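You operate a simulated robot arm through the tools that you are given. There is no shell and no other tool.

You are at the controls of a simulated robot arm. One attempt, no reset.

Task
Set the source to 60 V and 5 A.
Fine: output off while you turn the knobs, then on again.

Only the result counts: the job must be done as asked and must still hold three seconds after the hand-in. Knocking over, shifting, dropping, spilling or breaking anything else fails it.

Robot
A 6-joint arm with a two-finger gripper, fixed in place. Base frame: the origin is at the foot of the arm, x ahead of it, y to its left, z up. Readings come in m, rad, newtons and seconds.
Its first joint turns from -2.897 to 2.897 rad. Payload 2.45 kg.
Tool frame: the origin (TCP) lies between the finger pads and is the grasp point; the fingertips stand 0.02 m ahead of it; z points along the fingers, y is the line along which they close. The gripper opens to 0.14 m. The gripper's body begins 0.168 m behind the TCP.
Orientation is told as [roll, pitch, yaw] about the base's x, y, z axes, in that order, counted from this pose: with the fingers straight down and closing along the base's y, the tool's x points along the base's -x, its y along +y and its z along -z.

Tools
- The arm moves only by the tool servo_tool. Its argument "plan" is a list of rows, each a list of 7 numbers: the shift along the tool's x, y, z in m, then the turn, a rotation vector about the tool's x, y, z in rad, then the gripper command, from -1 (fully open) to 1 (shut), values between in proportion. In form: [[dx, dy, dz, wx, wy, wz, fingers], ...]. A call has 1 to 20 rows; each row shifts and turns the commanded pose from where the row before left it, along the tool's axes as they then stand. Rows are played at 5 a second. More than 0.05 m and 0.15 rad between two rows, or a gripper value outside its range, and nothing of the call is played. Where a pose cannot be reached the arm comes as near as it can. A force on the tool above 90 N (or 10 N above the force at the start of the call, whichever is more), or a blocked arm, ends the call early, and 0.2 s more pass. Each finger travels about 0.045 m/s and halts on what it meets, pressing with about 25 N; the grip force reading is that of the motor and also rises with nothing between the fingers. The clock runs only during rows and for 0.2 s after the last one: add rows that do not move to give the fingers time. It gives the time, the measured TCP pose, the force on the tool (base axes), the opening and the grip force at its end, in the units of the frame above (readings bear some noise), with the torque about the TCP (base axes, N m) and any sound that the robot's microphone picked up.
- Cameras (640 x 400 px; columns grow to the right, rows downward): "scene" is fixed at [0.0507, -0.5022, 1.6624]; the picture's right is [0.62, -0.78, 0.00], its down [-0.33, -0.26, -0.91] and it looks along [0.71, 0.57, -0.42] (base axes); focal length 313 px, centre (320, 200). "wrist" rides on the gripper at [0.078, 0.011, -0.209] in the tool frame; the picture's right is [-0.14, 0.99, 0.00], its down [-0.92, -0.13, -0.37] and it looks along [-0.36, -0.05, 0.93] (tool axes); focal length 280 px, centre (320, 200).
- get_image(camera): a new picture of that camera. The clock stands still meanwhile.
- probe_pixels(camera, pixels): for up to 12 pixels [column, row] of the newest picture of that camera ("zoom" is the newest enlarged one), the place [x, y, z] in the base frame of the surface seen there, good to about 0.003 m. The clock stands still meanwhile.
- inspect(camera, box): a new picture of the part [left, top, right, bottom] of that camera's present view, enlarged. The clock stands still meanwhile.
- sign_off(): hands the job in; it is judged then, once.

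Leave the gripper open and the arm clear of the work at the hand-in unless told otherwise.

The tools are called after ">>>" as a command line: name --pt "numbers of a row" for each row, then --argument value for the rest, lists and objects as JSON in quotes. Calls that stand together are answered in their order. servo_tool: Moves the arm, as the interface text tells. Its arguments: {"type":"object","properties":{"plan":{"type":"array"}},"required":["plan"]} The other tools are called the same way: get_image (camera) takes a picture; probe_pixels (camera, pixels) gives the place of the surface under pixels of a picture; inspect (camera, box) takes an enlarged picture of a part of a camera's view; sign_off () hands the job in.

At the start:

```text
time_s: 0.0
position: [0.5462, 0.1525, 1.4572]
ee_rot: [0.0, -0.002, 0.0]
wrist_force: [-1.2, 0.9, 0.1]
wrist_torque: [-0.02, 0.04, -0.03]
width: 0.1399
grasp_force: 0.0
```

scene: 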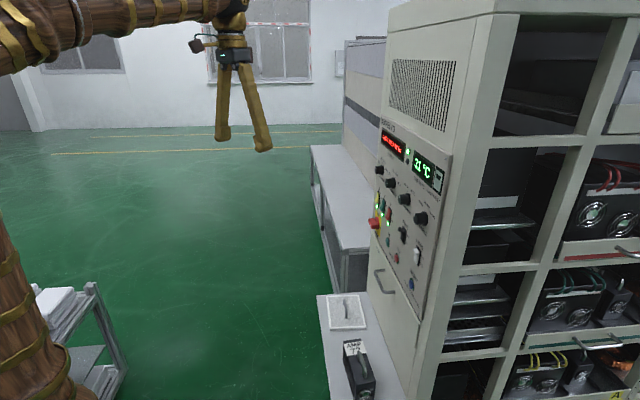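
wrist: 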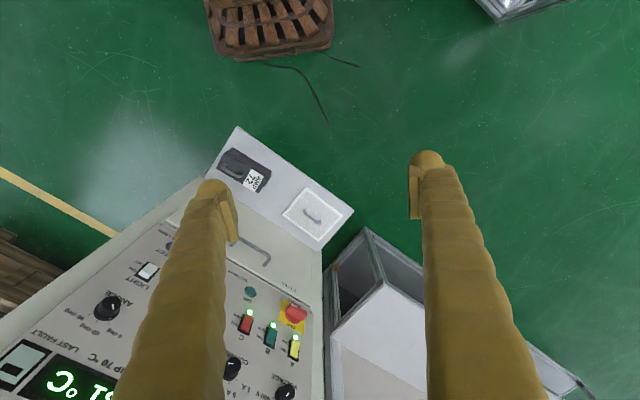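

I see a tall cabinet with a control panel holding displays, knobs and coloured switches. I'll enlarge the panel area in the scene view and take a wrist picture.

>>> inspect --camera "scene" --box '[360, 110, 460, 310]'

>>> inspect --camera "wrist" --box '[0, 180, 350, 400]'

```text
2.00 times, centred on (410, 210) of scene
```

zoom: 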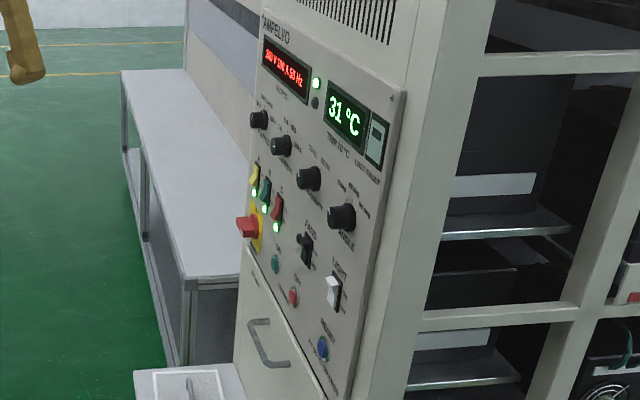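

```text
1.82 times, centred on (175, 290) of wrist
```

zoom: 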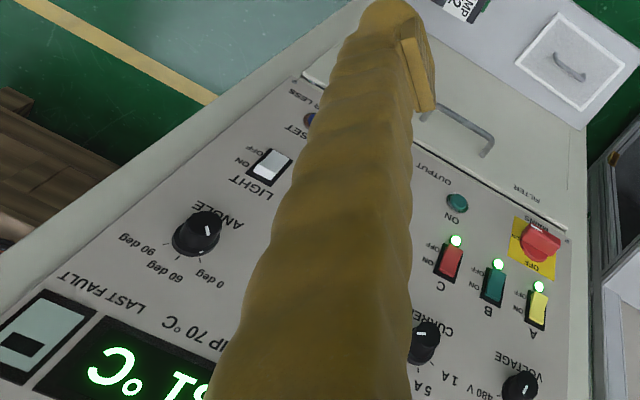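

The panel has knobs (VOLTAGE, CURRENT, one more, ANGLE), phase switches, and OUTPUT buttons. I'll enlarge the scene view further to read labels.

>>> inspect --camera "scene" --box '[370, 155, 440, 200]'

>>> inspect --camera "scene" --box '[365, 185, 445, 235]'

>>> inspect --camera "scene" --box '[370, 120, 450, 170]'

>>> inspect --camera "scene" --box '[365, 225, 445, 305]'

```text
8.89 times, centred on (405, 178) of scene
```

zoom: 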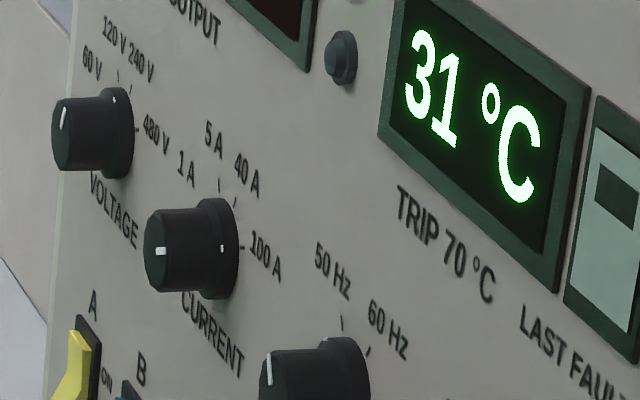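

```text
8.00 times, centred on (405, 210) of scene
```

zoom: 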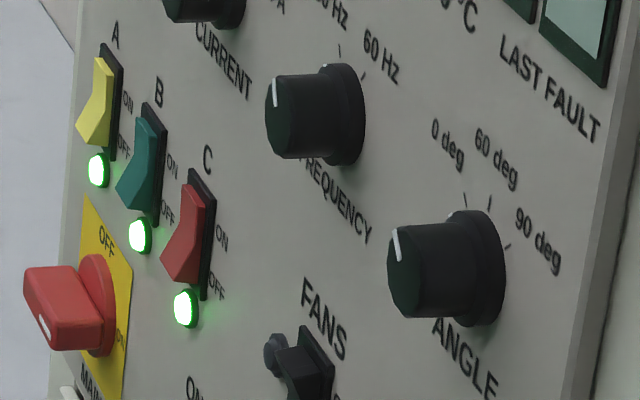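

```text
8.00 times, centred on (410, 145) of scene
```

zoom: 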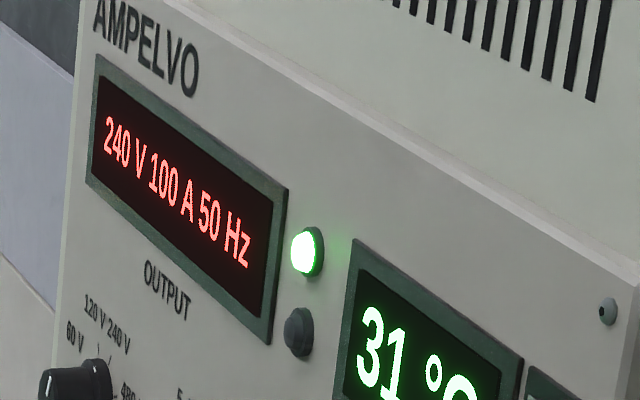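

```text
5.00 times, centred on (405, 265) of scene
```

zoom: 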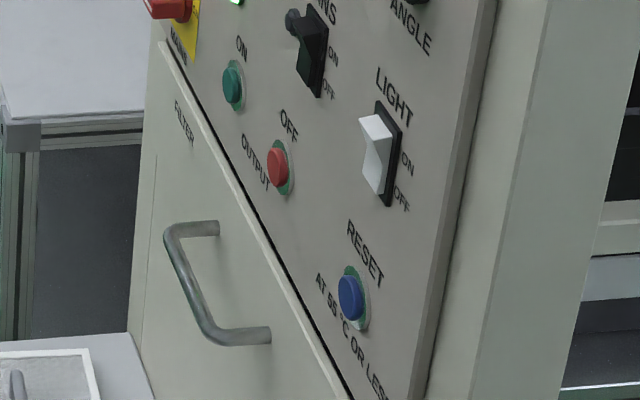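

The display reads 240 V 100 A 50 Hz; the green lamp beside it is lit (output on). I now measure the panel's geometry by probing pixels on the panel in a larger zoom.

>>> inspect --camera "scene" --box '[365, 155, 445, 205]'

```text
8.00 times, centred on (405, 180) of scene
```

zoom: 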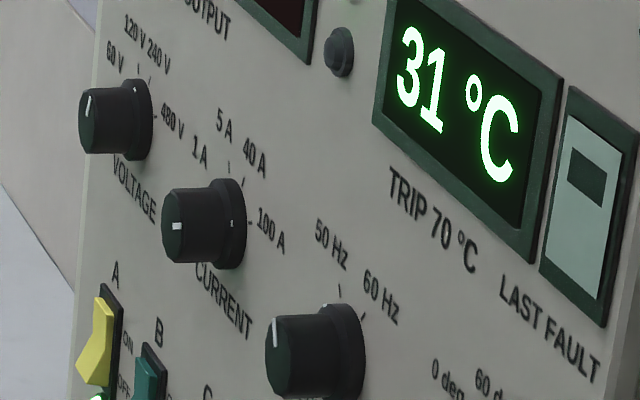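

I'm probing panel points around the voltage and current knobs, and the knob front faces, in this zoom.

>>> probe_pixels --camera "zoom" --pixels '[[88, 106], [88, 130], [96, 120], [176, 226], [180, 240], [172, 250], [160, 100], [255, 200], [200, 60], [320, 210], [120, 220], [300, 280]]'

>>> probe_pixels --camera "zoom" --pixels '[[84, 120], [110, 118], [125, 118], [145, 118], [150, 120], [145, 90], [145, 150], [190, 225], [215, 225], [238, 225], [238, 190], [236, 262]]'

```text
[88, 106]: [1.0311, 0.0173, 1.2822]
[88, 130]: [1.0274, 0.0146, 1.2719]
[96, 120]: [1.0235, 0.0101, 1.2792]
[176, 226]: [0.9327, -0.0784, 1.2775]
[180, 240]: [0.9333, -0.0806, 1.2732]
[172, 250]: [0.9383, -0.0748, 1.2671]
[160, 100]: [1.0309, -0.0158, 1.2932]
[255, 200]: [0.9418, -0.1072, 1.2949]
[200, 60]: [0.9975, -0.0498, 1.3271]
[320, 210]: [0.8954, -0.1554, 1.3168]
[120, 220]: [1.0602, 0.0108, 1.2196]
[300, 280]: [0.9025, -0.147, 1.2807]
```

```text
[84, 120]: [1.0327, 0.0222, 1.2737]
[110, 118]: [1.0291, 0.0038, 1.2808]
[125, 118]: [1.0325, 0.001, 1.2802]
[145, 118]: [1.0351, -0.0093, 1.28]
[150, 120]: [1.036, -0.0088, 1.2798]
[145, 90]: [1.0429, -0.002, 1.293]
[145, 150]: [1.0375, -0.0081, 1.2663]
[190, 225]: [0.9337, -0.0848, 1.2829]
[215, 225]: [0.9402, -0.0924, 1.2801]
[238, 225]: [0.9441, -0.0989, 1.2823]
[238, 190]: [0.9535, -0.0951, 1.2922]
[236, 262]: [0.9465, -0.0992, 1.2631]
```

The panel is essentially vertical, facing about (-0.717, 0.697, 0). Next I'll zoom in on the lower half and measure the buttons and switches.

>>> inspect --camera "scene" --box '[365, 200, 445, 250]'

```text
8.00 times, centred on (405, 225) of scene
```

zoom: 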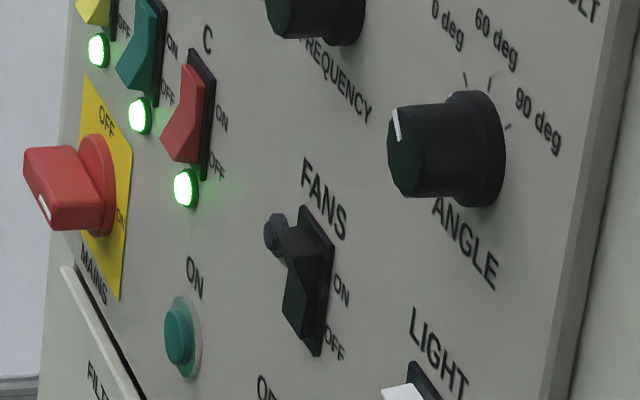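

I'm probing the ON button, MAINS handle, FANS switch, phase switches and some panel points in this zoom.

>>> probe_pixels --camera "zoom" --pixels '[[178, 335], [195, 335], [215, 330], [45, 190], [60, 195], [98, 185], [290, 270], [275, 235], [183, 125], [186, 188], [250, 250], [410, 250]]'

>>> inspect --camera "scene" --box '[365, 240, 445, 290]'

```text
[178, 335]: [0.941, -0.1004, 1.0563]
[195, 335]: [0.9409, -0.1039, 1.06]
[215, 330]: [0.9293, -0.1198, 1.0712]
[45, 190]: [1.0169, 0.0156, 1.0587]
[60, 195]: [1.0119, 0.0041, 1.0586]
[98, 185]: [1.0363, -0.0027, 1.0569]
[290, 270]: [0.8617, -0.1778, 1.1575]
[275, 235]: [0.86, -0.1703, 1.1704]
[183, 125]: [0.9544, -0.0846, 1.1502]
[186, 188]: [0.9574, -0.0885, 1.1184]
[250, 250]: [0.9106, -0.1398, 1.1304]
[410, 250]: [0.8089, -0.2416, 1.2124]
```

```text
8.00 times, centred on (405, 265) of scene
```

zoom: 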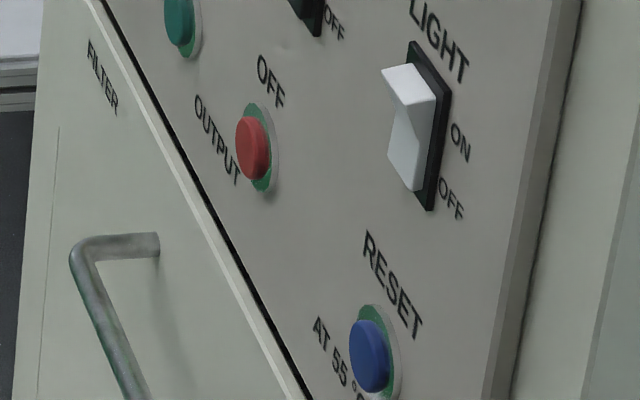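

Now probing the OUTPUT OFF button (red, at (253,148) in this zoom), the drawer handle and panel points next to them.

>>> probe_pixels --camera "zoom" --pixels '[[250, 148], [262, 165], [268, 180], [176, 22], [88, 265], [80, 260], [300, 150], [400, 85], [330, 200], [430, 30], [525, 200], [110, 130]]'

```text
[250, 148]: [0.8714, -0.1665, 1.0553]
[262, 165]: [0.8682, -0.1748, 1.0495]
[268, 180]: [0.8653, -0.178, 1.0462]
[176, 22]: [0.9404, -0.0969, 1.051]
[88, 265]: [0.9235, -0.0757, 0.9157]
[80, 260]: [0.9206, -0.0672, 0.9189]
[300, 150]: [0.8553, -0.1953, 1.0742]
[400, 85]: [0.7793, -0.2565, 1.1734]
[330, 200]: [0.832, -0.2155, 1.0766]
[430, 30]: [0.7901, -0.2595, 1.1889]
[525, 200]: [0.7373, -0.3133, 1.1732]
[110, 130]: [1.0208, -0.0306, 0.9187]
```

The OUTPUT OFF button is at about (0.871, -0.167, 1.055), and ON at (0.941, -0.100, 1.056). I first yaw the tool by -44.5° so it can face the panel, staying in place.

>>> servo_tool --pt "0 0 0 0 0 0.1294 -1" --pt "0 0 0 0 0 0.1294 -1" --pt "0 0 0 0 0 0.1294 -1" --pt "0 0 0 0 0 0.1294 -1" --pt "0 0 0 0 0 0.1294 -1" --pt "0 0 0 0 0 0.1294 -1" --pt "0 0 0 0 0 0 -1"

```text
time_s: 1.6
position: [0.5447, 0.1524, 1.4577]
ee_rot: [-0.001, -0.003, -0.778]
wrist_force: [0.6, -0.2, -0.2]
wrist_torque: [-0.01, 0.02, 0.0]
width: 0.1401
grasp_force: 0.0
```

Yaw reads -0.778 as wanted. Now I pitch the tool forward 90° about its y axis so that the fingers point at the panel, TCP still about 0.46 m away from it.

>>> servo_tool --pt "0 0 0 0 -0.1428 0 -1" --pt "0 0 0 0 -0.1428 0 -1" --pt "0 0 0 0 -0.1428 0 -1" --pt "0 0 0 0 -0.1428 0 -1" --pt "0 0 0 0 -0.1428 0 -1" --pt "0 0 0 0 -0.1428 0 -1" --pt "0 0 0 0 -0.1428 0 -1" --pt "0 0 0 0 -0.1428 0 -1" --pt "0 0 0 0 -0.1428 0 -1" --pt "0 0 0 0 -0.1428 0 -1" --pt "0 0 0 0 -0.1428 0 -1" --pt "0 0 0 0 0 0 -1"

>>> get_image --camera "wrist"

>>> get_image --camera "scene"

```text
time_s: 4.2
position: [0.5449, 0.1536, 1.4578]
ee_rot: [2.83, -1.566, 2.675]
wrist_force: [0.5, 0.3, 0.7]
wrist_torque: [0.02, -0.02, -0.04]
width: 0.1402
grasp_force: 0.0
```

```text
taken
```

wrist: 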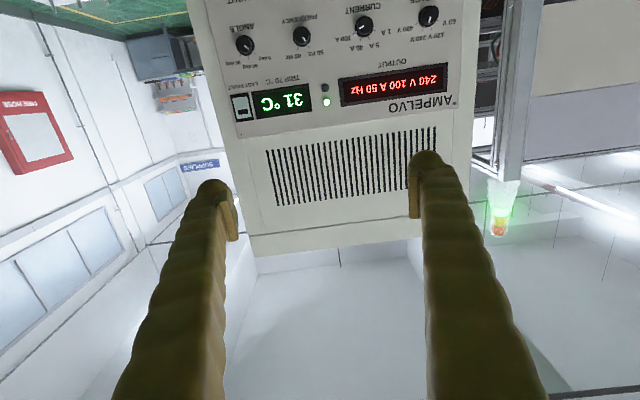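

```text
taken
```

scene: 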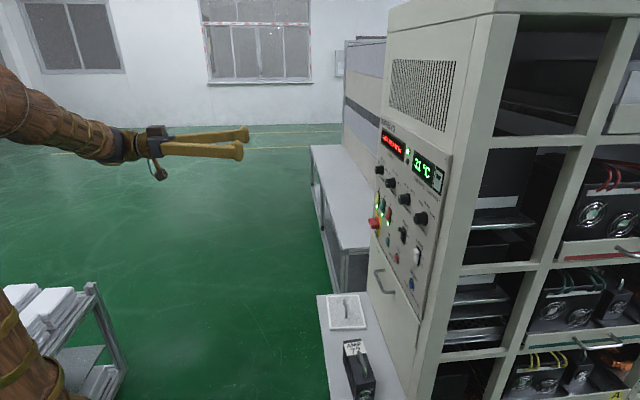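

The tool now faces the panel (picture upside-down, as expected). Tool +x is now down, +y is panel-left, +z is into the panel. I lower the tool 0.30 m for a frontal view of the whole panel.

>>> servo_tool --pt "0.04 0 0 0 0 0 -1" --pt "0.04 0 0 0 0 0 -1" --pt "0.04 0 0 0 0 0 -1" --pt "0.04 0 0 0 0 0 -1" --pt "0.04 0 0 0 0 0 -1" --pt "0.04 0 0 0 0 0 -1" --pt "0.04 0 0 0 0 0 -1" --pt "0.02 0 0 0 0 0 -1" --pt "0 0 0 0 0 0 -1"

>>> get_image --camera "wrist"

```text
time_s: 6.2
position: [0.5463, 0.1533, 1.1578]
ee_rot: [2.359, -1.568, -3.133]
wrist_force: [-0.7, -0.3, 0.7]
wrist_torque: [0.0, 0.01, 0.03]
width: 0.1401
grasp_force: 0.0
```

```text
taken
```

wrist: 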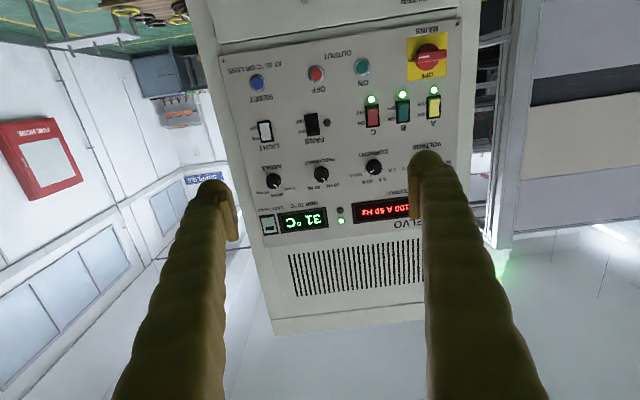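

The whole panel is visible. I'll enlarge it to read the labels and locate the controls.

>>> inspect --camera "wrist" --box '[210, 10, 480, 130]'

>>> inspect --camera "wrist" --box '[250, 130, 430, 240]'

```text
2.37 times, centred on (345, 70) of wrist
```

zoom: 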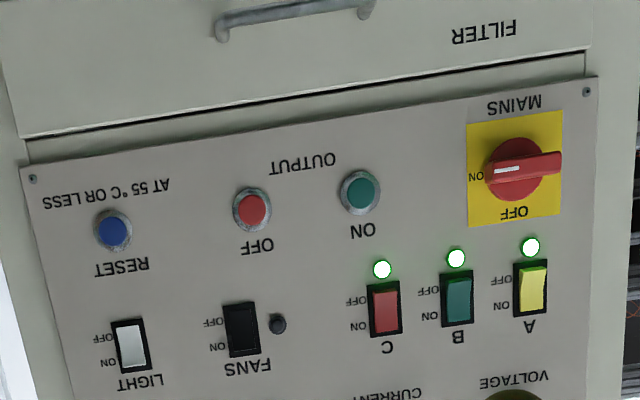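

```text
3.56 times, centred on (340, 185) of wrist
```

zoom: 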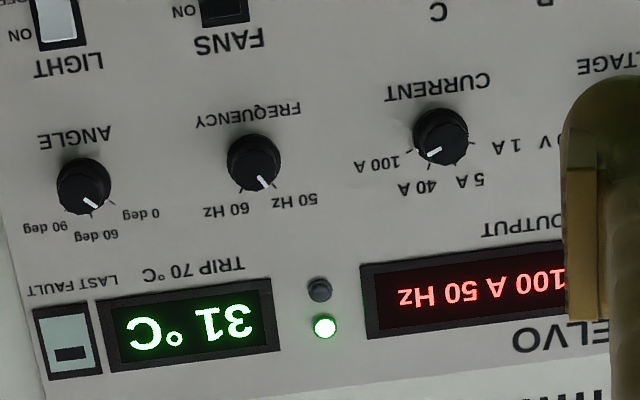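

FANS lamp is dark (fans off), output lamp lit green. I'll zoom on the OUTPUT buttons and probe them precisely.

>>> inspect --camera "wrist" --box '[290, 40, 390, 102]'

```text
6.40 times, centred on (340, 71) of wrist
```

zoom: 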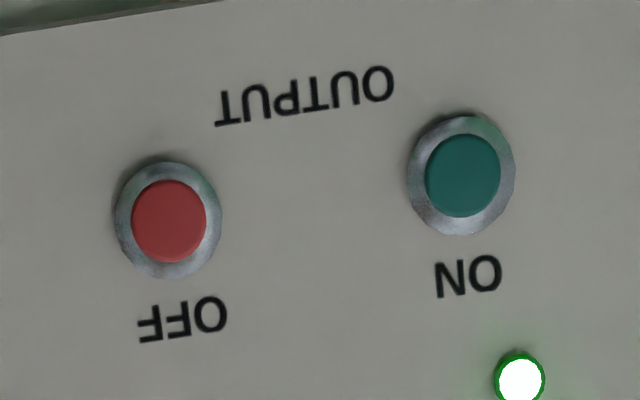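

>>> probe_pixels --camera "zoom" --pixels '[[169, 222], [169, 195], [169, 250], [145, 222], [195, 222], [463, 176], [463, 150], [463, 202], [440, 176], [488, 176], [310, 200], [310, 350]]'

```text
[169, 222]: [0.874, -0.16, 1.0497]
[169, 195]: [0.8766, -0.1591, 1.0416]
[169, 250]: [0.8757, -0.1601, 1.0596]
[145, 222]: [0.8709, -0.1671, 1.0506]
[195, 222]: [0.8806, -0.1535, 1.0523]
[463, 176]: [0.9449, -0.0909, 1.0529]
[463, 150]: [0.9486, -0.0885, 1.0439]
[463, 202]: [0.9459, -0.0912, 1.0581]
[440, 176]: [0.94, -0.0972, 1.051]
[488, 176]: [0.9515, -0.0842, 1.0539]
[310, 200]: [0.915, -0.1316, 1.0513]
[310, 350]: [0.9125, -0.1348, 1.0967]
```

OFF button centre ≈ (0.8757, -0.160, 1.051), ON ≈ (0.946, -0.090, 1.052), panel plane at n·p ≈ -0.745. I close the fingers and approach to about 8 cm in front of the red OFF button.

>>> servo_tool --pt "0.0134 0.001 0.035 0 0 0 1" --pt "0.0134 0.001 0.035 0 0 0 1" --pt "0.0134 0.001 0.035 0 0 0 1" --pt "0.0134 0.001 0.035 0 0 0 1" --pt "0.0134 0.001 0.035 0 0 0 1" --pt "0.0134 0.001 0.035 0 0 0 1" --pt "0.0134 0.001 0.035 0 0 0 1" --pt "0.0134 0.0006 0.035 0 0 0 1" --pt "0 0 0.03 0 0 0 1" --pt "0 0 0.03 0 0 0 1" --pt "0 0 0 0 0 0 1"

>>> get_image --camera "wrist"

>>> get_image --camera "scene"

```text
time_s: 8.6
position: [0.7949, -0.0803, 1.0517]
ee_rot: [2.598, -1.568, 2.912]
wrist_force: [-0.3, 0.4, 0.4]
wrist_torque: [-0.01, 0.02, -0.01]
width: 0.0
grasp_force: 25.2
```

```text
taken
```

wrist: 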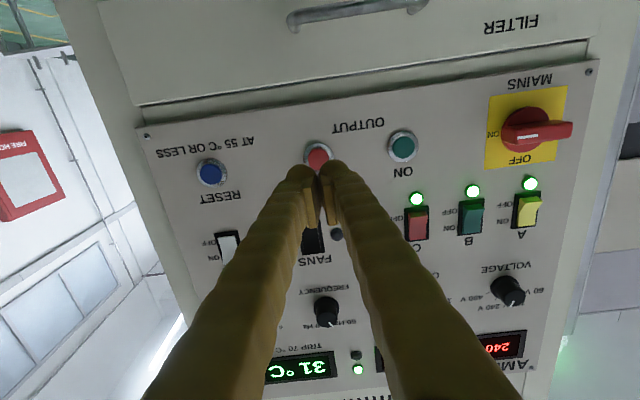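

```text
taken
```

scene: 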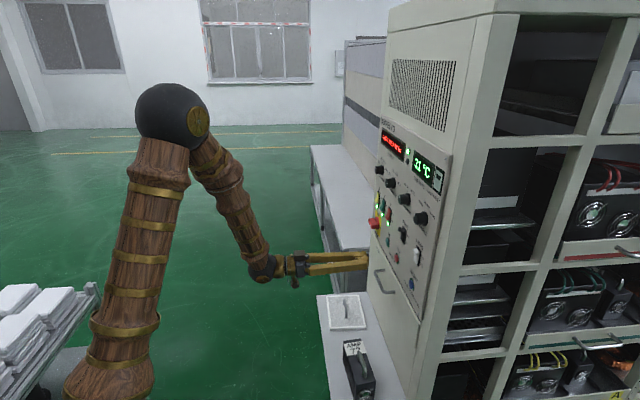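

Tip is ~9 cm from the button. I'll zoom on the button with the fingertips to check the alignment.

>>> inspect --camera "wrist" --box '[270, 110, 430, 210]'

```text
4.00 times, centred on (350, 160) of wrist
```

zoom: 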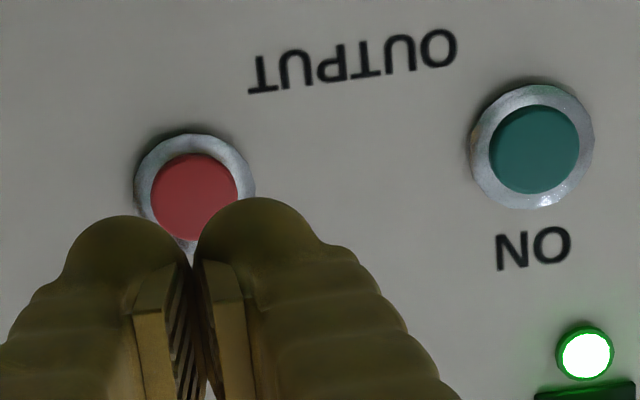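

>>> probe_pixels --camera "zoom" --pixels '[[195, 195], [160, 195], [230, 195], [195, 160], [195, 230], [535, 148], [500, 148], [570, 148], [535, 115], [535, 182], [360, 200], [400, 100]]'

```text
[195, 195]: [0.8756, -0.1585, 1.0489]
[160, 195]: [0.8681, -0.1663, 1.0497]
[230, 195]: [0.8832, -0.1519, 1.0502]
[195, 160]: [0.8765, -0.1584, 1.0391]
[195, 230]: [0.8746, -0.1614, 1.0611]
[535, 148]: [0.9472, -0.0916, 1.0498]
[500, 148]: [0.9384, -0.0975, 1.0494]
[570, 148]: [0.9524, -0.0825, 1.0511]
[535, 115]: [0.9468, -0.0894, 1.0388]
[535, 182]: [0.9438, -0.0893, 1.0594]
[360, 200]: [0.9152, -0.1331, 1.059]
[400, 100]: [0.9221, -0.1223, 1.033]
```

Button and finger alignment is good (u error <1 mm). I advance 0.084 m to just short of the red button.

>>> servo_tool --pt "0 0 0.028 0 0 0 1" --pt "0 0 0.028 0 0 0 1" --pt "0 0 0.028 0 0 0 1" --pt "0 0 0 0 0 0 1"

>>> inspect --camera "wrist" --box '[220, 110, 420, 235]'

```text
time_s: 9.6
position: [0.853, -0.1388, 1.0517]
ee_rot: [2.696, -1.571, 2.812]
wrist_force: [0.2, -0.1, -0.4]
wrist_torque: [-0.01, -0.05, -0.01]
width: 0.0
grasp_force: 24.8
```

```text
3.20 times, centred on (320, 172) of wrist
```

zoom: 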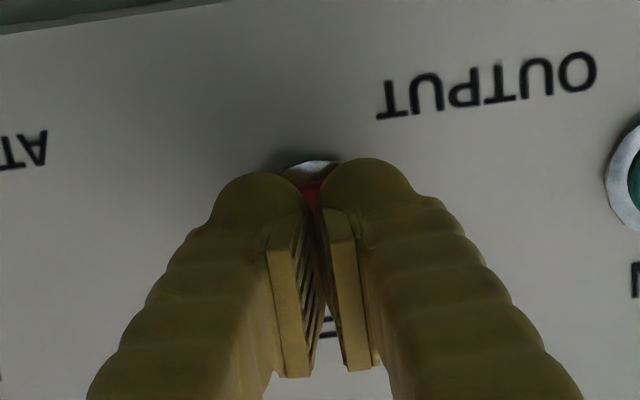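

Tip is about 1 cm off the button. I press: 8 mm, then 2 mm steps, watching the force and sound.

>>> servo_tool --pt "0 0 0.006 0 0 0 1" --pt "0 0 0.003 0 0 0 1" --pt "0 0 0.002 0 0 0 1" --pt "0 0 0.002 0 0 0 1"

>>> inspect --camera "scene" --box '[370, 120, 450, 170]'

```text
time_s: 10.6
position: [0.8623, -0.1492, 1.0503]
ee_rot: [2.609, -1.569, 2.896]
wrist_force: [-0.8, 0.2, 0.4]
wrist_torque: [0.03, -0.01, -0.02]
width: 0.0
grasp_force: 24.7
```

```text
8.00 times, centred on (410, 145) of scene
```

zoom: 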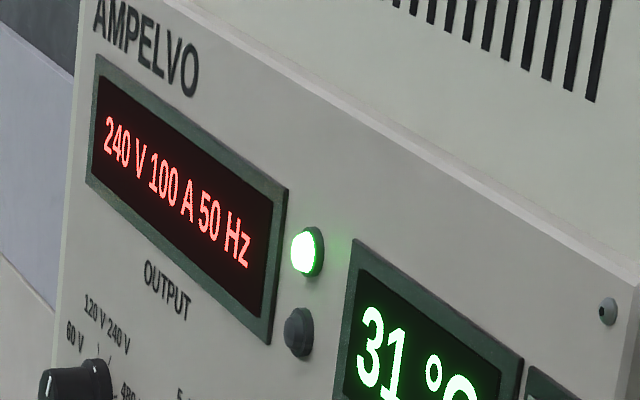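

No contact force yet and the output is still on. I keep pressing in small steps.

>>> servo_tool --pt "0 0 0.002 0 0 0 1" --pt "0 0 0.0015 0 0 0 1"

>>> inspect --camera "scene" --box '[370, 120, 450, 170]'

```text
time_s: 11.2
position: [0.8638, -0.1509, 1.0509]
ee_rot: [2.568, -1.569, 2.938]
wrist_force: [-3.2, 1.7, 0.8]
wrist_torque: [0.01, 0.01, -0.02]
width: 0.0063
grasp_force: 29.4
heard: click
```

```text
8.00 times, centred on (410, 145) of scene
```

zoom: 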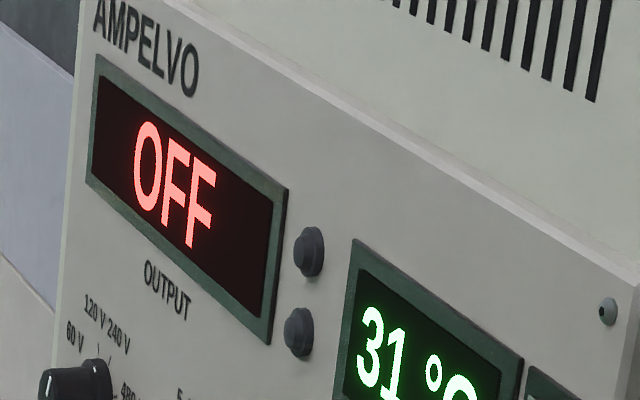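

Click heard and the display reads OFF. I retract 0.2 m, then move up and panel-left toward the VOLTAGE knob, opening the gripper.

>>> servo_tool --pt "0 0 -0.03 0 0 0 1" --pt "0 0 -0.04 0 0 0 1" --pt "0 0 -0.045 0 0 0 -1" --pt "0 0 -0.045 0 0 0 -1" --pt "-0.03 0.03 -0.02 0 0 0 -1" --pt "-0.03 0.03 0 0 0 0 -1" --pt "-0.03 0.03 0 0 0 0 -1" --pt "-0.03 0.03 0 0 0 0 -1" --pt "-0.03 0.03 0 0 0 0 -1" --pt "-0.03 0.03 0 0 0 0 -1" --pt "-0.03 0.03 0 0 0 0 -1" --pt "0 0 0 0 0 0 -1"

>>> get_image --camera "wrist"

```text
time_s: 13.8
position: [0.8819, 0.1271, 1.2588]
ee_rot: [2.653, -1.569, 2.852]
wrist_force: [0.0, -0.5, 0.9]
wrist_torque: [0.02, 0.0, -0.02]
width: 0.1401
grasp_force: 0.0
```

```text
taken
```

wrist: 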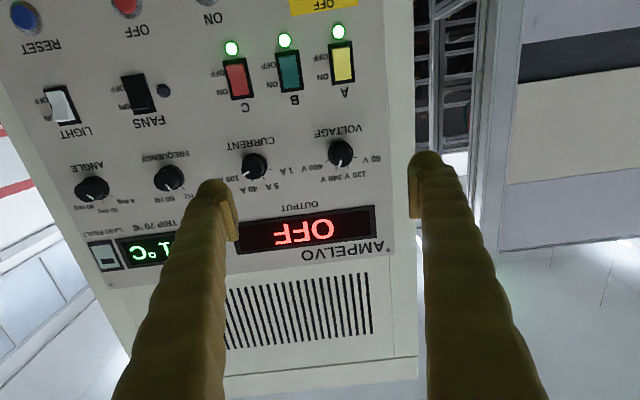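

The knobs are in view. I'll zoom on VOLTAGE (340,153) and CURRENT (254,166).

>>> inspect --camera "wrist" --box '[290, 115, 400, 185]'

```text
5.71 times, centred on (345, 150) of wrist
```

zoom: 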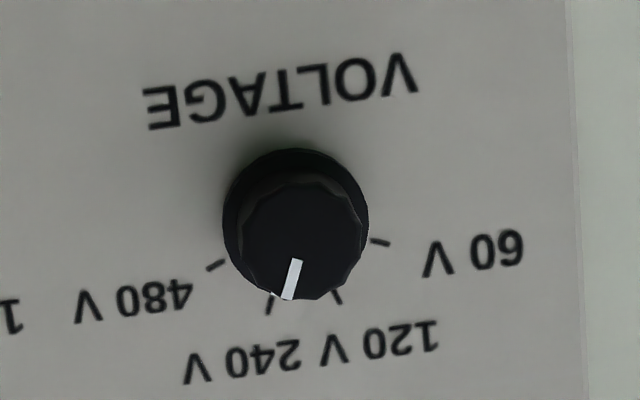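

I'll probe the four ticks, the knob face centre and the marker ends to get the detent angles.

>>> probe_pixels --camera "zoom" --pixels '[[380, 241], [338, 297], [268, 306], [215, 265], [300, 240], [298, 262], [289, 297], [300, 210], [270, 240], [330, 240], [290, 153], [228, 210]]'

>>> inspect --camera "wrist" --box '[200, 130, 310, 200]'

```text
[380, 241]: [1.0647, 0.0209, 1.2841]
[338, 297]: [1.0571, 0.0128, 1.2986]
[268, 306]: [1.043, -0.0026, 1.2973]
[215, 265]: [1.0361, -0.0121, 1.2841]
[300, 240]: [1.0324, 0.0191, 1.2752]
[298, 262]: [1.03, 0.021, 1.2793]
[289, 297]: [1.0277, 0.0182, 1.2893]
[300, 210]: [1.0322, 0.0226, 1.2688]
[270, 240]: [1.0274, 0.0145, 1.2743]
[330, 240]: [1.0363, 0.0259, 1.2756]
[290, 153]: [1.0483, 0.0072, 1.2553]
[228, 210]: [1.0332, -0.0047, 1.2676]
```

```text
5.71 times, centred on (255, 165) of wrist
```

zoom: 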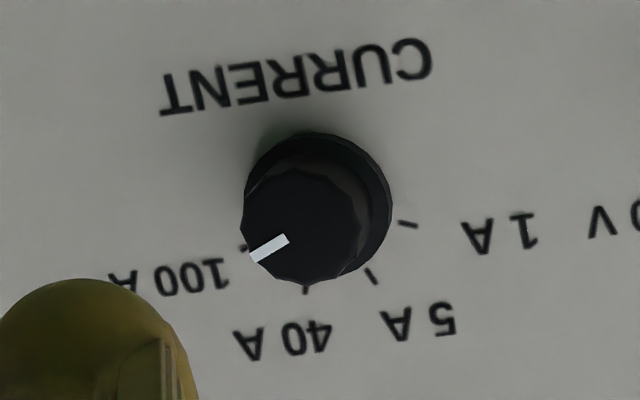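

Voltage ticks lie roughly at -75°, -25°, +25°, +75° about the knob axis; the pointer is at 240 V (+25°). 60 V needs about 100° counter-clockwise. Now I probe the current knob in this zoom.

>>> probe_pixels --camera "zoom" --pixels '[[408, 224], [372, 277], [305, 290], [243, 248], [303, 225], [270, 225], [335, 225], [303, 190], [303, 260], [256, 257], [420, 300], [180, 180]]'

```text
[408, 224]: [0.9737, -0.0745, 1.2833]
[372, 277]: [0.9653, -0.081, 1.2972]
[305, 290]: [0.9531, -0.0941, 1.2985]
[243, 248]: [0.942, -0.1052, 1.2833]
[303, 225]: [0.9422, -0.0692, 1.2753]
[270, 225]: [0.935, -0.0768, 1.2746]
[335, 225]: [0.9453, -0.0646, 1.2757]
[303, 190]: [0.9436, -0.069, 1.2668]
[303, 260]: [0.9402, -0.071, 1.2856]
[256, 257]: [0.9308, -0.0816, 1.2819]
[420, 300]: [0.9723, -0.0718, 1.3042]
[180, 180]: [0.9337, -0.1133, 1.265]
```

CURRENT knob centre is u ≈ -0.608, z ≈ 1.277; VOLTAGE u ≈ -0.739, z ≈ 1.277, face at n ≈ -0.7215. I align with the VOLTAGE knob, advance to ~4 cm before its face with the gripper at 7 cm, and pre-roll the tool +50° (clockwise).

>>> servo_tool --pt "-0.0044 0.0075 0.03 0 0 0 0" --pt "-0.0044 0.0075 0.03 0 0 0 0" --pt "-0.0044 0.0075 0.03 0 0 0 0" --pt "-0.0044 0.0075 0.03 0 0 0 0" --pt "0 0 0 0 0 0.1455 0" --pt "0 0 0 0 0 0.1455 0" --pt "0 0 0 0 0 0.1455 0" --pt "0 0 0 0 0 0.1455 0" --pt "0 0 0 0 0 0.1455 0" --pt "0 0 0 0 0 0.1455 0" --pt "0 0 0 0 0 0 0"

>>> get_image --camera "wrist"

>>> get_image --camera "scene"

```text
time_s: 16.2
position: [1.0018, 0.0712, 1.3031]
ee_rot: [1.544, -0.72, -2.34]
wrist_force: [0.1, -0.5, 0.1]
wrist_torque: [0.04, -0.03, 0.0]
width: 0.0702
grasp_force: 0.0
out of reach, approached as far as the arm can: row 10
```

```text
taken
```

wrist: 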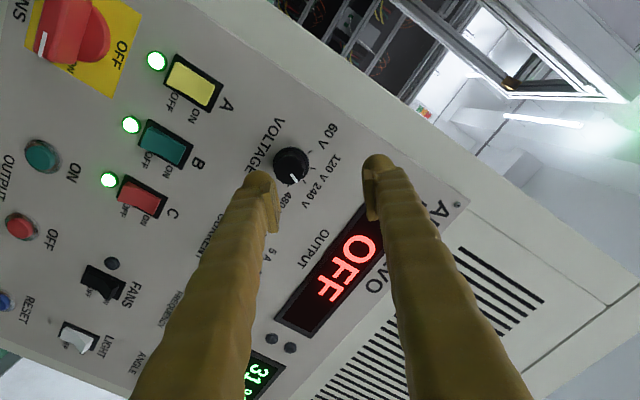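

```text
taken
```

scene: 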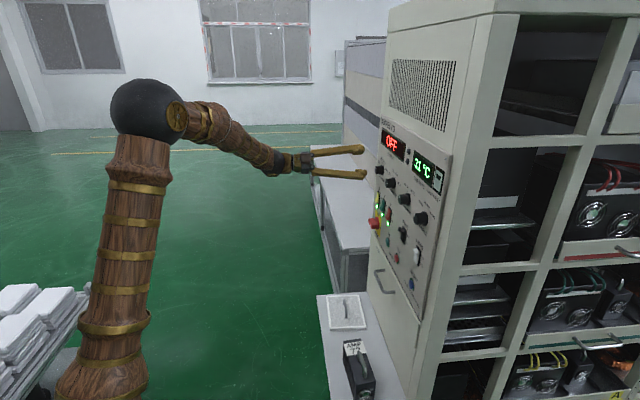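

The roll hit the wrist's limit near +49° on row 10, and the TCP drifted slightly. I roll back by the full 50° (staying clear of the knob) and check where the pose lands.

>>> servo_tool --pt "0 0 0 0 0 -0.1455 0" --pt "0 0 0 0 0 -0.1455 0" --pt "0 0 0 0 0 -0.1455 0" --pt "0 0 0 0 0 -0.1455 0" --pt "0 0 0 0 0 -0.1455 0" --pt "0 0 0 0 0 -0.1455 0" --pt "0 0 0 0 0 0 0"

>>> get_image --camera "wrist"

```text
time_s: 17.8
position: [1.0015, 0.0707, 1.3042]
ee_rot: [-2.491, -1.568, 1.715]
wrist_force: [-0.1, 0.6, -0.1]
wrist_torque: [0.0, -0.04, 0.0]
width: 0.0701
grasp_force: 0.1
```

```text
taken
```

wrist: 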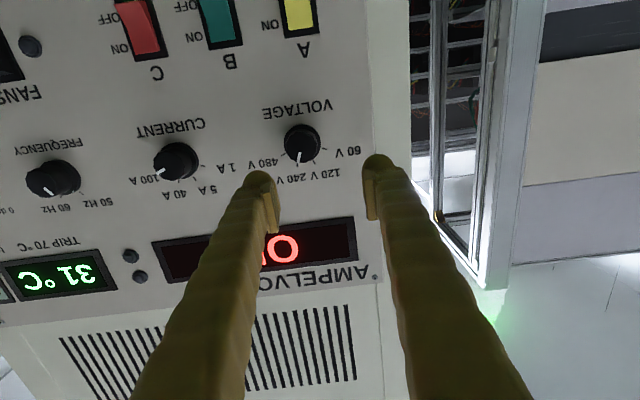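

Orientation is back to square (roll+yaw = -0.776); position is off by Δu 0.0136 and Δz 0.028. I correct that and re-check the alignment.

>>> servo_tool --pt "0.014 -0.0068 0 0 0 0 0" --pt "0.0137 -0.0068 0 0 0 0 0" --pt "0 0 0 0 0 0 0"

>>> get_image --camera "wrist"

```text
time_s: 18.6
position: [0.9918, 0.0615, 1.2771]
ee_rot: [2.577, -1.568, 2.929]
wrist_force: [0.2, 1.4, 0.1]
wrist_torque: [0.03, 0.0, -0.04]
width: 0.0703
grasp_force: 0.0
```

```text
taken
```

wrist: 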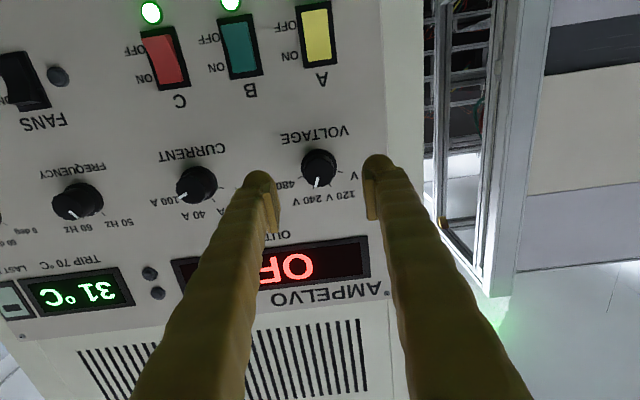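

Now at u = -0.739, z = 1.277. I zoom on the knob between the fingertips to refine its centre.

>>> inspect --camera "wrist" --box '[270, 120, 370, 215]'

```text
4.21 times, centred on (320, 168) of wrist
```

zoom: 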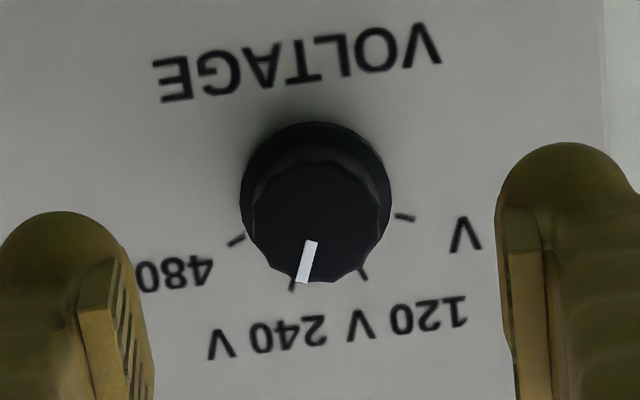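

>>> probe_pixels --camera "zoom" --pixels '[[318, 220], [258, 220], [378, 215], [320, 170], [318, 275], [405, 217], [363, 273], [292, 286], [236, 239], [300, 126], [245, 190], [386, 185]]'

```text
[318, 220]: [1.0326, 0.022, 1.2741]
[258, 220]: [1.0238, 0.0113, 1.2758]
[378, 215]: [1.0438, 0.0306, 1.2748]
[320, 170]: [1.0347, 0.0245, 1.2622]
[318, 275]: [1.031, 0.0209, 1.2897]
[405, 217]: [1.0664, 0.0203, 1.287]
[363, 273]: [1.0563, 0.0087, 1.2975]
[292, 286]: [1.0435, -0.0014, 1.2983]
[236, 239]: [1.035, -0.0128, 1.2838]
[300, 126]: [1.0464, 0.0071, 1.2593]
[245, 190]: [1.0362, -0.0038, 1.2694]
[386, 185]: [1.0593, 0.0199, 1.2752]
```

Knob centre u = -0.7397, z = 1.276; the body runs n -0.721 to -0.741. I advance ~5.2 cm so the fingers straddle the body, then close.

>>> servo_tool --pt "0.001 0.0005 0.015 0 0 0 0" --pt "0 0 0.015 0 0 0 0" --pt "0 0 0.012 0 0 0 0" --pt "0 0 0.01 0 0 0 0" --pt "0 0 0 0 0 0 0"

>>> get_image --camera "wrist"

>>> inspect --camera "scene" --box '[340, 145, 440, 208]'

```text
time_s: 19.8
position: [1.0301, 0.0255, 1.275]
ee_rot: [2.527, -1.569, 2.979]
wrist_force: [0.2, 0.0, 0.4]
wrist_torque: [-0.02, -0.03, 0.0]
width: 0.0701
grasp_force: 0.1
```

```text
taken
```

wrist: 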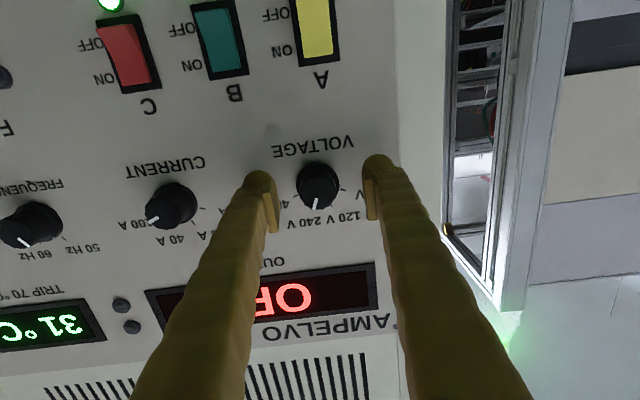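

```text
6.35 times, centred on (390, 176) of scene
```

zoom: 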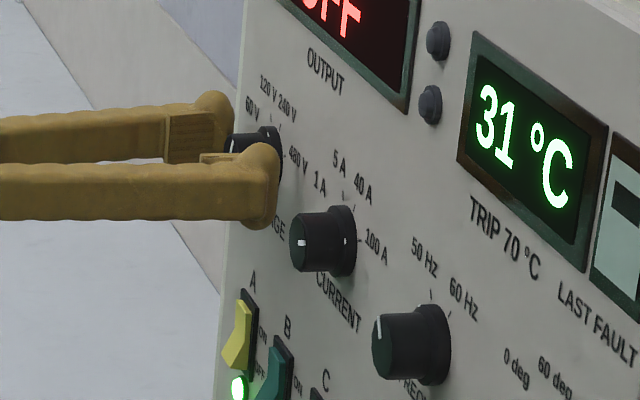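

The fingers straddle the knob body. I close on it.

>>> servo_tool --pt "0 0 0 0 0 0 1" --pt "0 0 0 0 0 0 1" --pt "0 0 0 0 0 0 1" --pt "0 0 0 0 0 0 1" --pt "0 0 0 0 0 0 1"

>>> get_image --camera "wrist"

```text
time_s: 21.0
position: [1.0296, 0.0248, 1.2747]
ee_rot: [2.265, -1.569, -3.044]
wrist_force: [-33.8, -18.0, -4.0]
wrist_torque: [-0.03, -0.01, -0.49]
width: 0.0287
grasp_force: 45.2
```

```text
taken
```

wrist: 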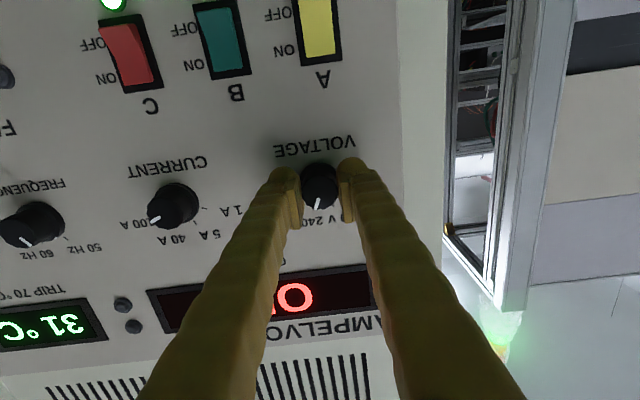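

Gripped (width 2.9 cm), but there's ~37 N sideways toward panel-right, so the tool is about 1 mm off-centre. I shift 1 mm panel-right (tool -y) to relieve it.

>>> servo_tool --pt "0 -0.0008 0 0 0 0 1" --pt "0 0 0 0 0 0 1"

```text
time_s: 21.6
position: [1.0298, 0.0243, 1.2758]
ee_rot: [2.274, -1.569, -3.051]
wrist_force: [-8.2, -31.3, -4.4]
wrist_torque: [0.01, 0.07, -0.27]
width: 0.0287
grasp_force: 45.3
```

Sideways force is down to ~28 N. I shift a bit more.

>>> servo_tool --pt "0 -0.0012 0 0 0 0 1" --pt "0 0 0 0 0 0 1"

```text
time_s: 22.2
position: [1.0296, 0.0253, 1.2755]
ee_rot: [2.556, -1.568, 2.951]
wrist_force: [19.4, -17.0, 1.5]
wrist_torque: [-0.02, 0.01, 0.01]
width: 0.0287
grasp_force: 45.3
```

Lateral force is now near zero; an axial pull of ~26 N toward the panel remains. I advance 0.8 mm to relieve it.

>>> servo_tool --pt "0 0 0.0008 0 0 0 1" --pt "0 0 0 0 0 0 1"

```text
time_s: 22.8
position: [1.0293, 0.0256, 1.2754]
ee_rot: [2.674, -1.569, 2.836]
wrist_force: [3.0, 5.8, 1.5]
wrist_torque: [0.07, 0.07, 0.08]
width: 0.0286
grasp_force: 45.7
```

Forces are near zero. I now roll the tool -50° (counter-clockwise facing the panel), one detent.

>>> servo_tool --pt "0 0 0 0 0 -0.1 1" --pt "0 0 0 0 0 -0.1 1" --pt "0 0 0 0 0 -0.1 1" --pt "0 0 0 0 0 -0.1 1" --pt "0 0 0 0 0 0 1"

>>> get_image --camera "wrist"

```text
time_s: 24.0
position: [1.0304, 0.025, 1.274]
ee_rot: [-1.574, -1.169, 0.801]
wrist_force: [12.9, 39.1, 2.0]
wrist_torque: [-0.01, -0.03, 0.5]
width: 0.0281
grasp_force: 44.4
```

```text
taken
```

wrist: 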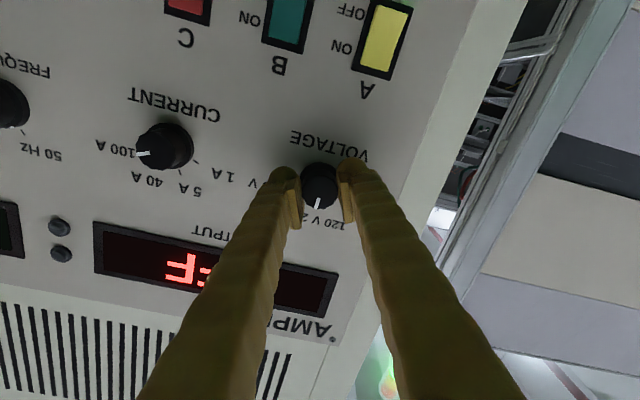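

The knob is turning with the gripper (pointer still aligned with the fingers). There's ~37 N toward panel-left; I follow it by 1 mm to relieve and continue rolling.

>>> servo_tool --pt "-0.0004 0.001 0 0 0 0 1" --pt "0 0 0 0 0 0 1"

>>> inspect --camera "wrist" --box '[270, 120, 370, 230]'

```text
time_s: 24.6
position: [1.0288, 0.0252, 1.2758]
ee_rot: [-1.575, -1.17, 0.8]
wrist_force: [7.4, 37.2, 3.4]
wrist_torque: [-0.04, -0.05, 0.38]
width: 0.0284
grasp_force: 45.1
```

```text
3.64 times, centred on (320, 175) of wrist
```

zoom: 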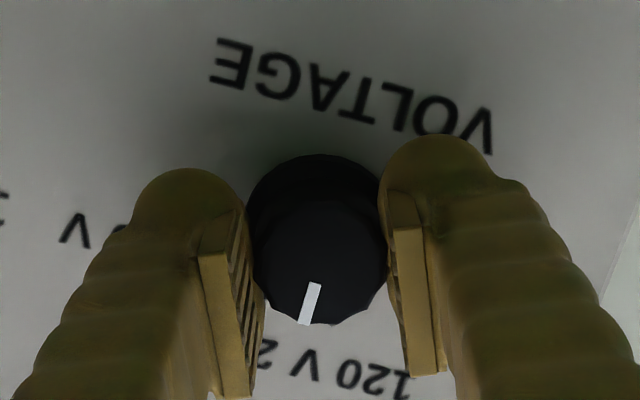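

The knob follows cleanly. I continue to roll -0.48 rad (total ≈ -50°).

>>> servo_tool --pt "-0.0002 0.0005 0 0 0 -0.12 1" --pt "0 0 0 0 0 -0.12 1" --pt "0 0 0 0 0 -0.12 1" --pt "0 0 0 0 0 -0.12 1" --pt "0 0 0 0 0 0 1"

>>> inspect --camera "wrist" --box '[250, 110, 390, 230]'

```text
time_s: 25.8
position: [1.0291, 0.0253, 1.2759]
ee_rot: [-1.572, -0.689, 0.794]
wrist_force: [-13.2, 27.4, -0.7]
wrist_torque: [0.03, 0.0, 0.09]
width: 0.0284
grasp_force: 45.0
```

```text
3.33 times, centred on (320, 170) of wrist
```

zoom: 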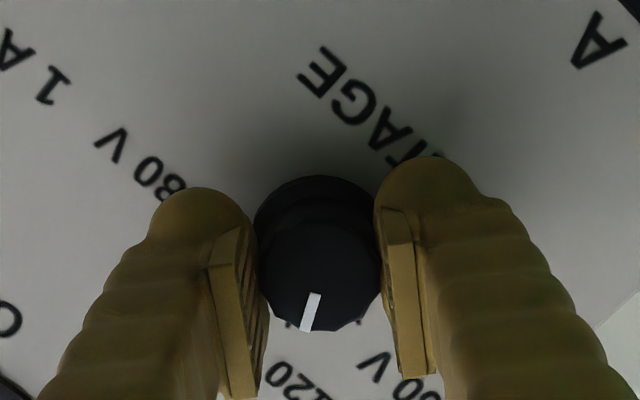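

Pointer is near the 120 V tick now (no click, continuous drag). I ease back 0.8 mm to relieve ~28 N axial push and continue rolling another 50° toward 60 V.

>>> servo_tool --pt "0 0 -0.0008 0 0 -0.1 1" --pt "0 0 0 0 0 -0.11 1" --pt "0 0 0 0 0 -0.11 1" --pt "0 0 0 0 0 -0.11 1" --pt "0 0 0 0 0 0 1"

>>> inspect --camera "wrist" --box '[250, 110, 390, 230]'

```text
time_s: 27.0
position: [1.0294, 0.0245, 1.2757]
ee_rot: [-1.572, -0.261, 0.793]
wrist_force: [23.5, 1.9, 0.0]
wrist_torque: [0.0, 0.01, 0.24]
width: 0.0287
grasp_force: 45.0
```

```text
3.33 times, centred on (320, 170) of wrist
```

zoom: 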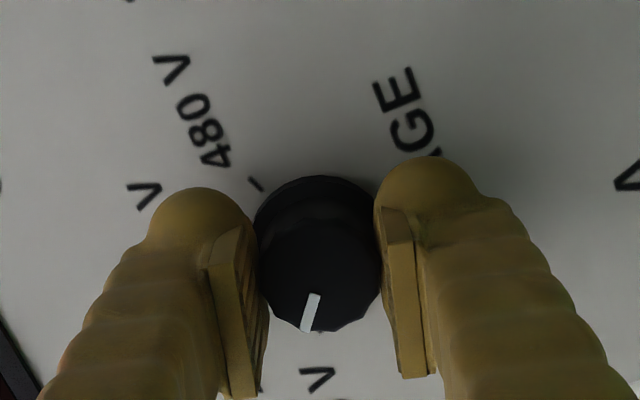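

Roll is now ~75°. I continue the last 25° to 60 V.

>>> servo_tool --pt "0 0 0 0 0 -0.109 1" --pt "0 0 0 0 0 -0.109 1" --pt "0 0 0 0 0 -0.109 1" --pt "0 0 0 0 0 -0.109 1" --pt "0 0 0 0 0 0 1"

>>> get_image --camera "wrist"

>>> inspect --camera "wrist" --box '[250, 110, 390, 230]'

```text
time_s: 28.2
position: [1.0297, 0.026, 1.2744]
ee_rot: [-1.572, 0.177, 0.795]
wrist_force: [-8.1, 2.2, -14.1]
wrist_torque: [0.42, -0.2, -0.1]
width: 0.0285
grasp_force: 44.9
```

```text
taken
```

wrist: 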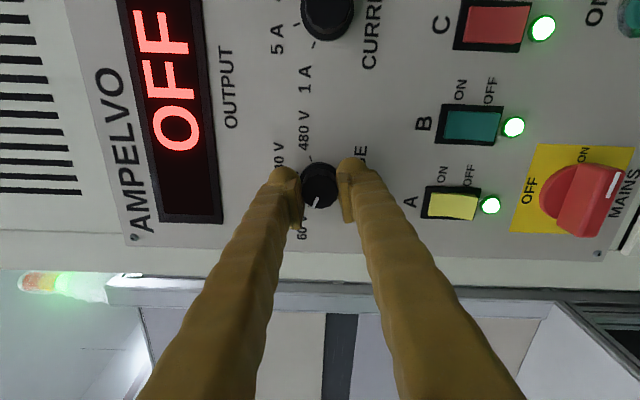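

```text
3.33 times, centred on (320, 170) of wrist
```

zoom: 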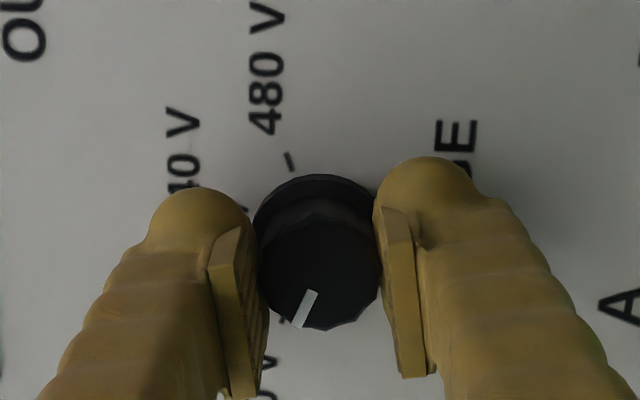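

Rolled 100°; the pointer sits by the 60 V tick. I open the fingers and look.

>>> servo_tool --pt "0 0 0 0 0 0 0" --pt "0 0 0 0 0 0 0" --pt "0 0 0 0 0 0 0" --pt "0 0 0 0 0 0 0"

>>> inspect --camera "wrist" --box '[250, 110, 390, 230]'

```text
time_s: 29.2
position: [1.0296, 0.0261, 1.2762]
ee_rot: [-1.574, 0.173, 0.794]
wrist_force: [-0.8, -0.6, -0.5]
wrist_torque: [0.02, -0.02, -0.01]
width: 0.07
grasp_force: 0.1
```

```text
3.33 times, centred on (320, 170) of wrist
```

zoom: 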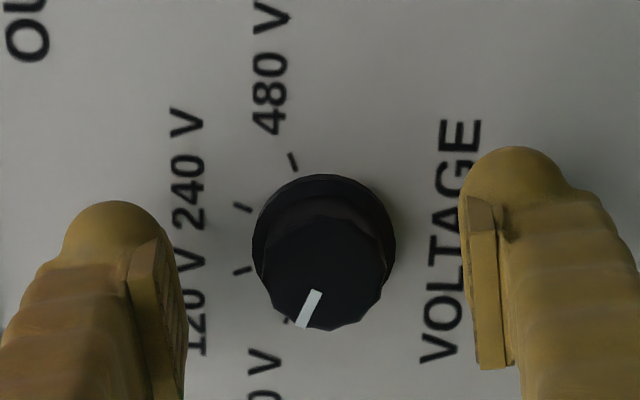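

Fingers are free; the pointer looks aligned with the 60 V tick. I verify by probing the pointer ends and ticks.

>>> probe_pixels --camera "zoom" --pixels '[[317, 294], [303, 324], [287, 321], [242, 270], [242, 207], [292, 161], [322, 225], [322, 325], [268, 270], [380, 265], [310, 309], [290, 295]]'

>>> inspect --camera "scene" --box '[355, 150, 415, 190]'

```text
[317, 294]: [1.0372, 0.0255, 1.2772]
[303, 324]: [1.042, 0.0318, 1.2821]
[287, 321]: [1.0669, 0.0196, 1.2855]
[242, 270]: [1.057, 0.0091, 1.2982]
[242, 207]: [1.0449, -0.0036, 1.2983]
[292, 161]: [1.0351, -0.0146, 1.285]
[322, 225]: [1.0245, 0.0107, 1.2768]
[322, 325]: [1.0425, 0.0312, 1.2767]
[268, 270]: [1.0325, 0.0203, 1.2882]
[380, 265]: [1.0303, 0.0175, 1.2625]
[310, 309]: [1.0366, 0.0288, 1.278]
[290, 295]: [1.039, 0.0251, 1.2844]
```

```text
10.00 times, centred on (385, 170) of scene
```

zoom: 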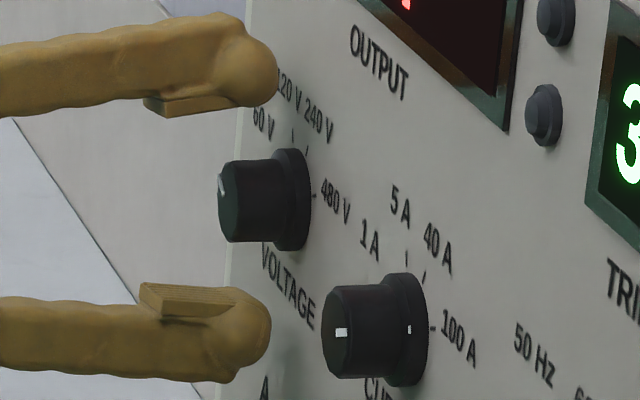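

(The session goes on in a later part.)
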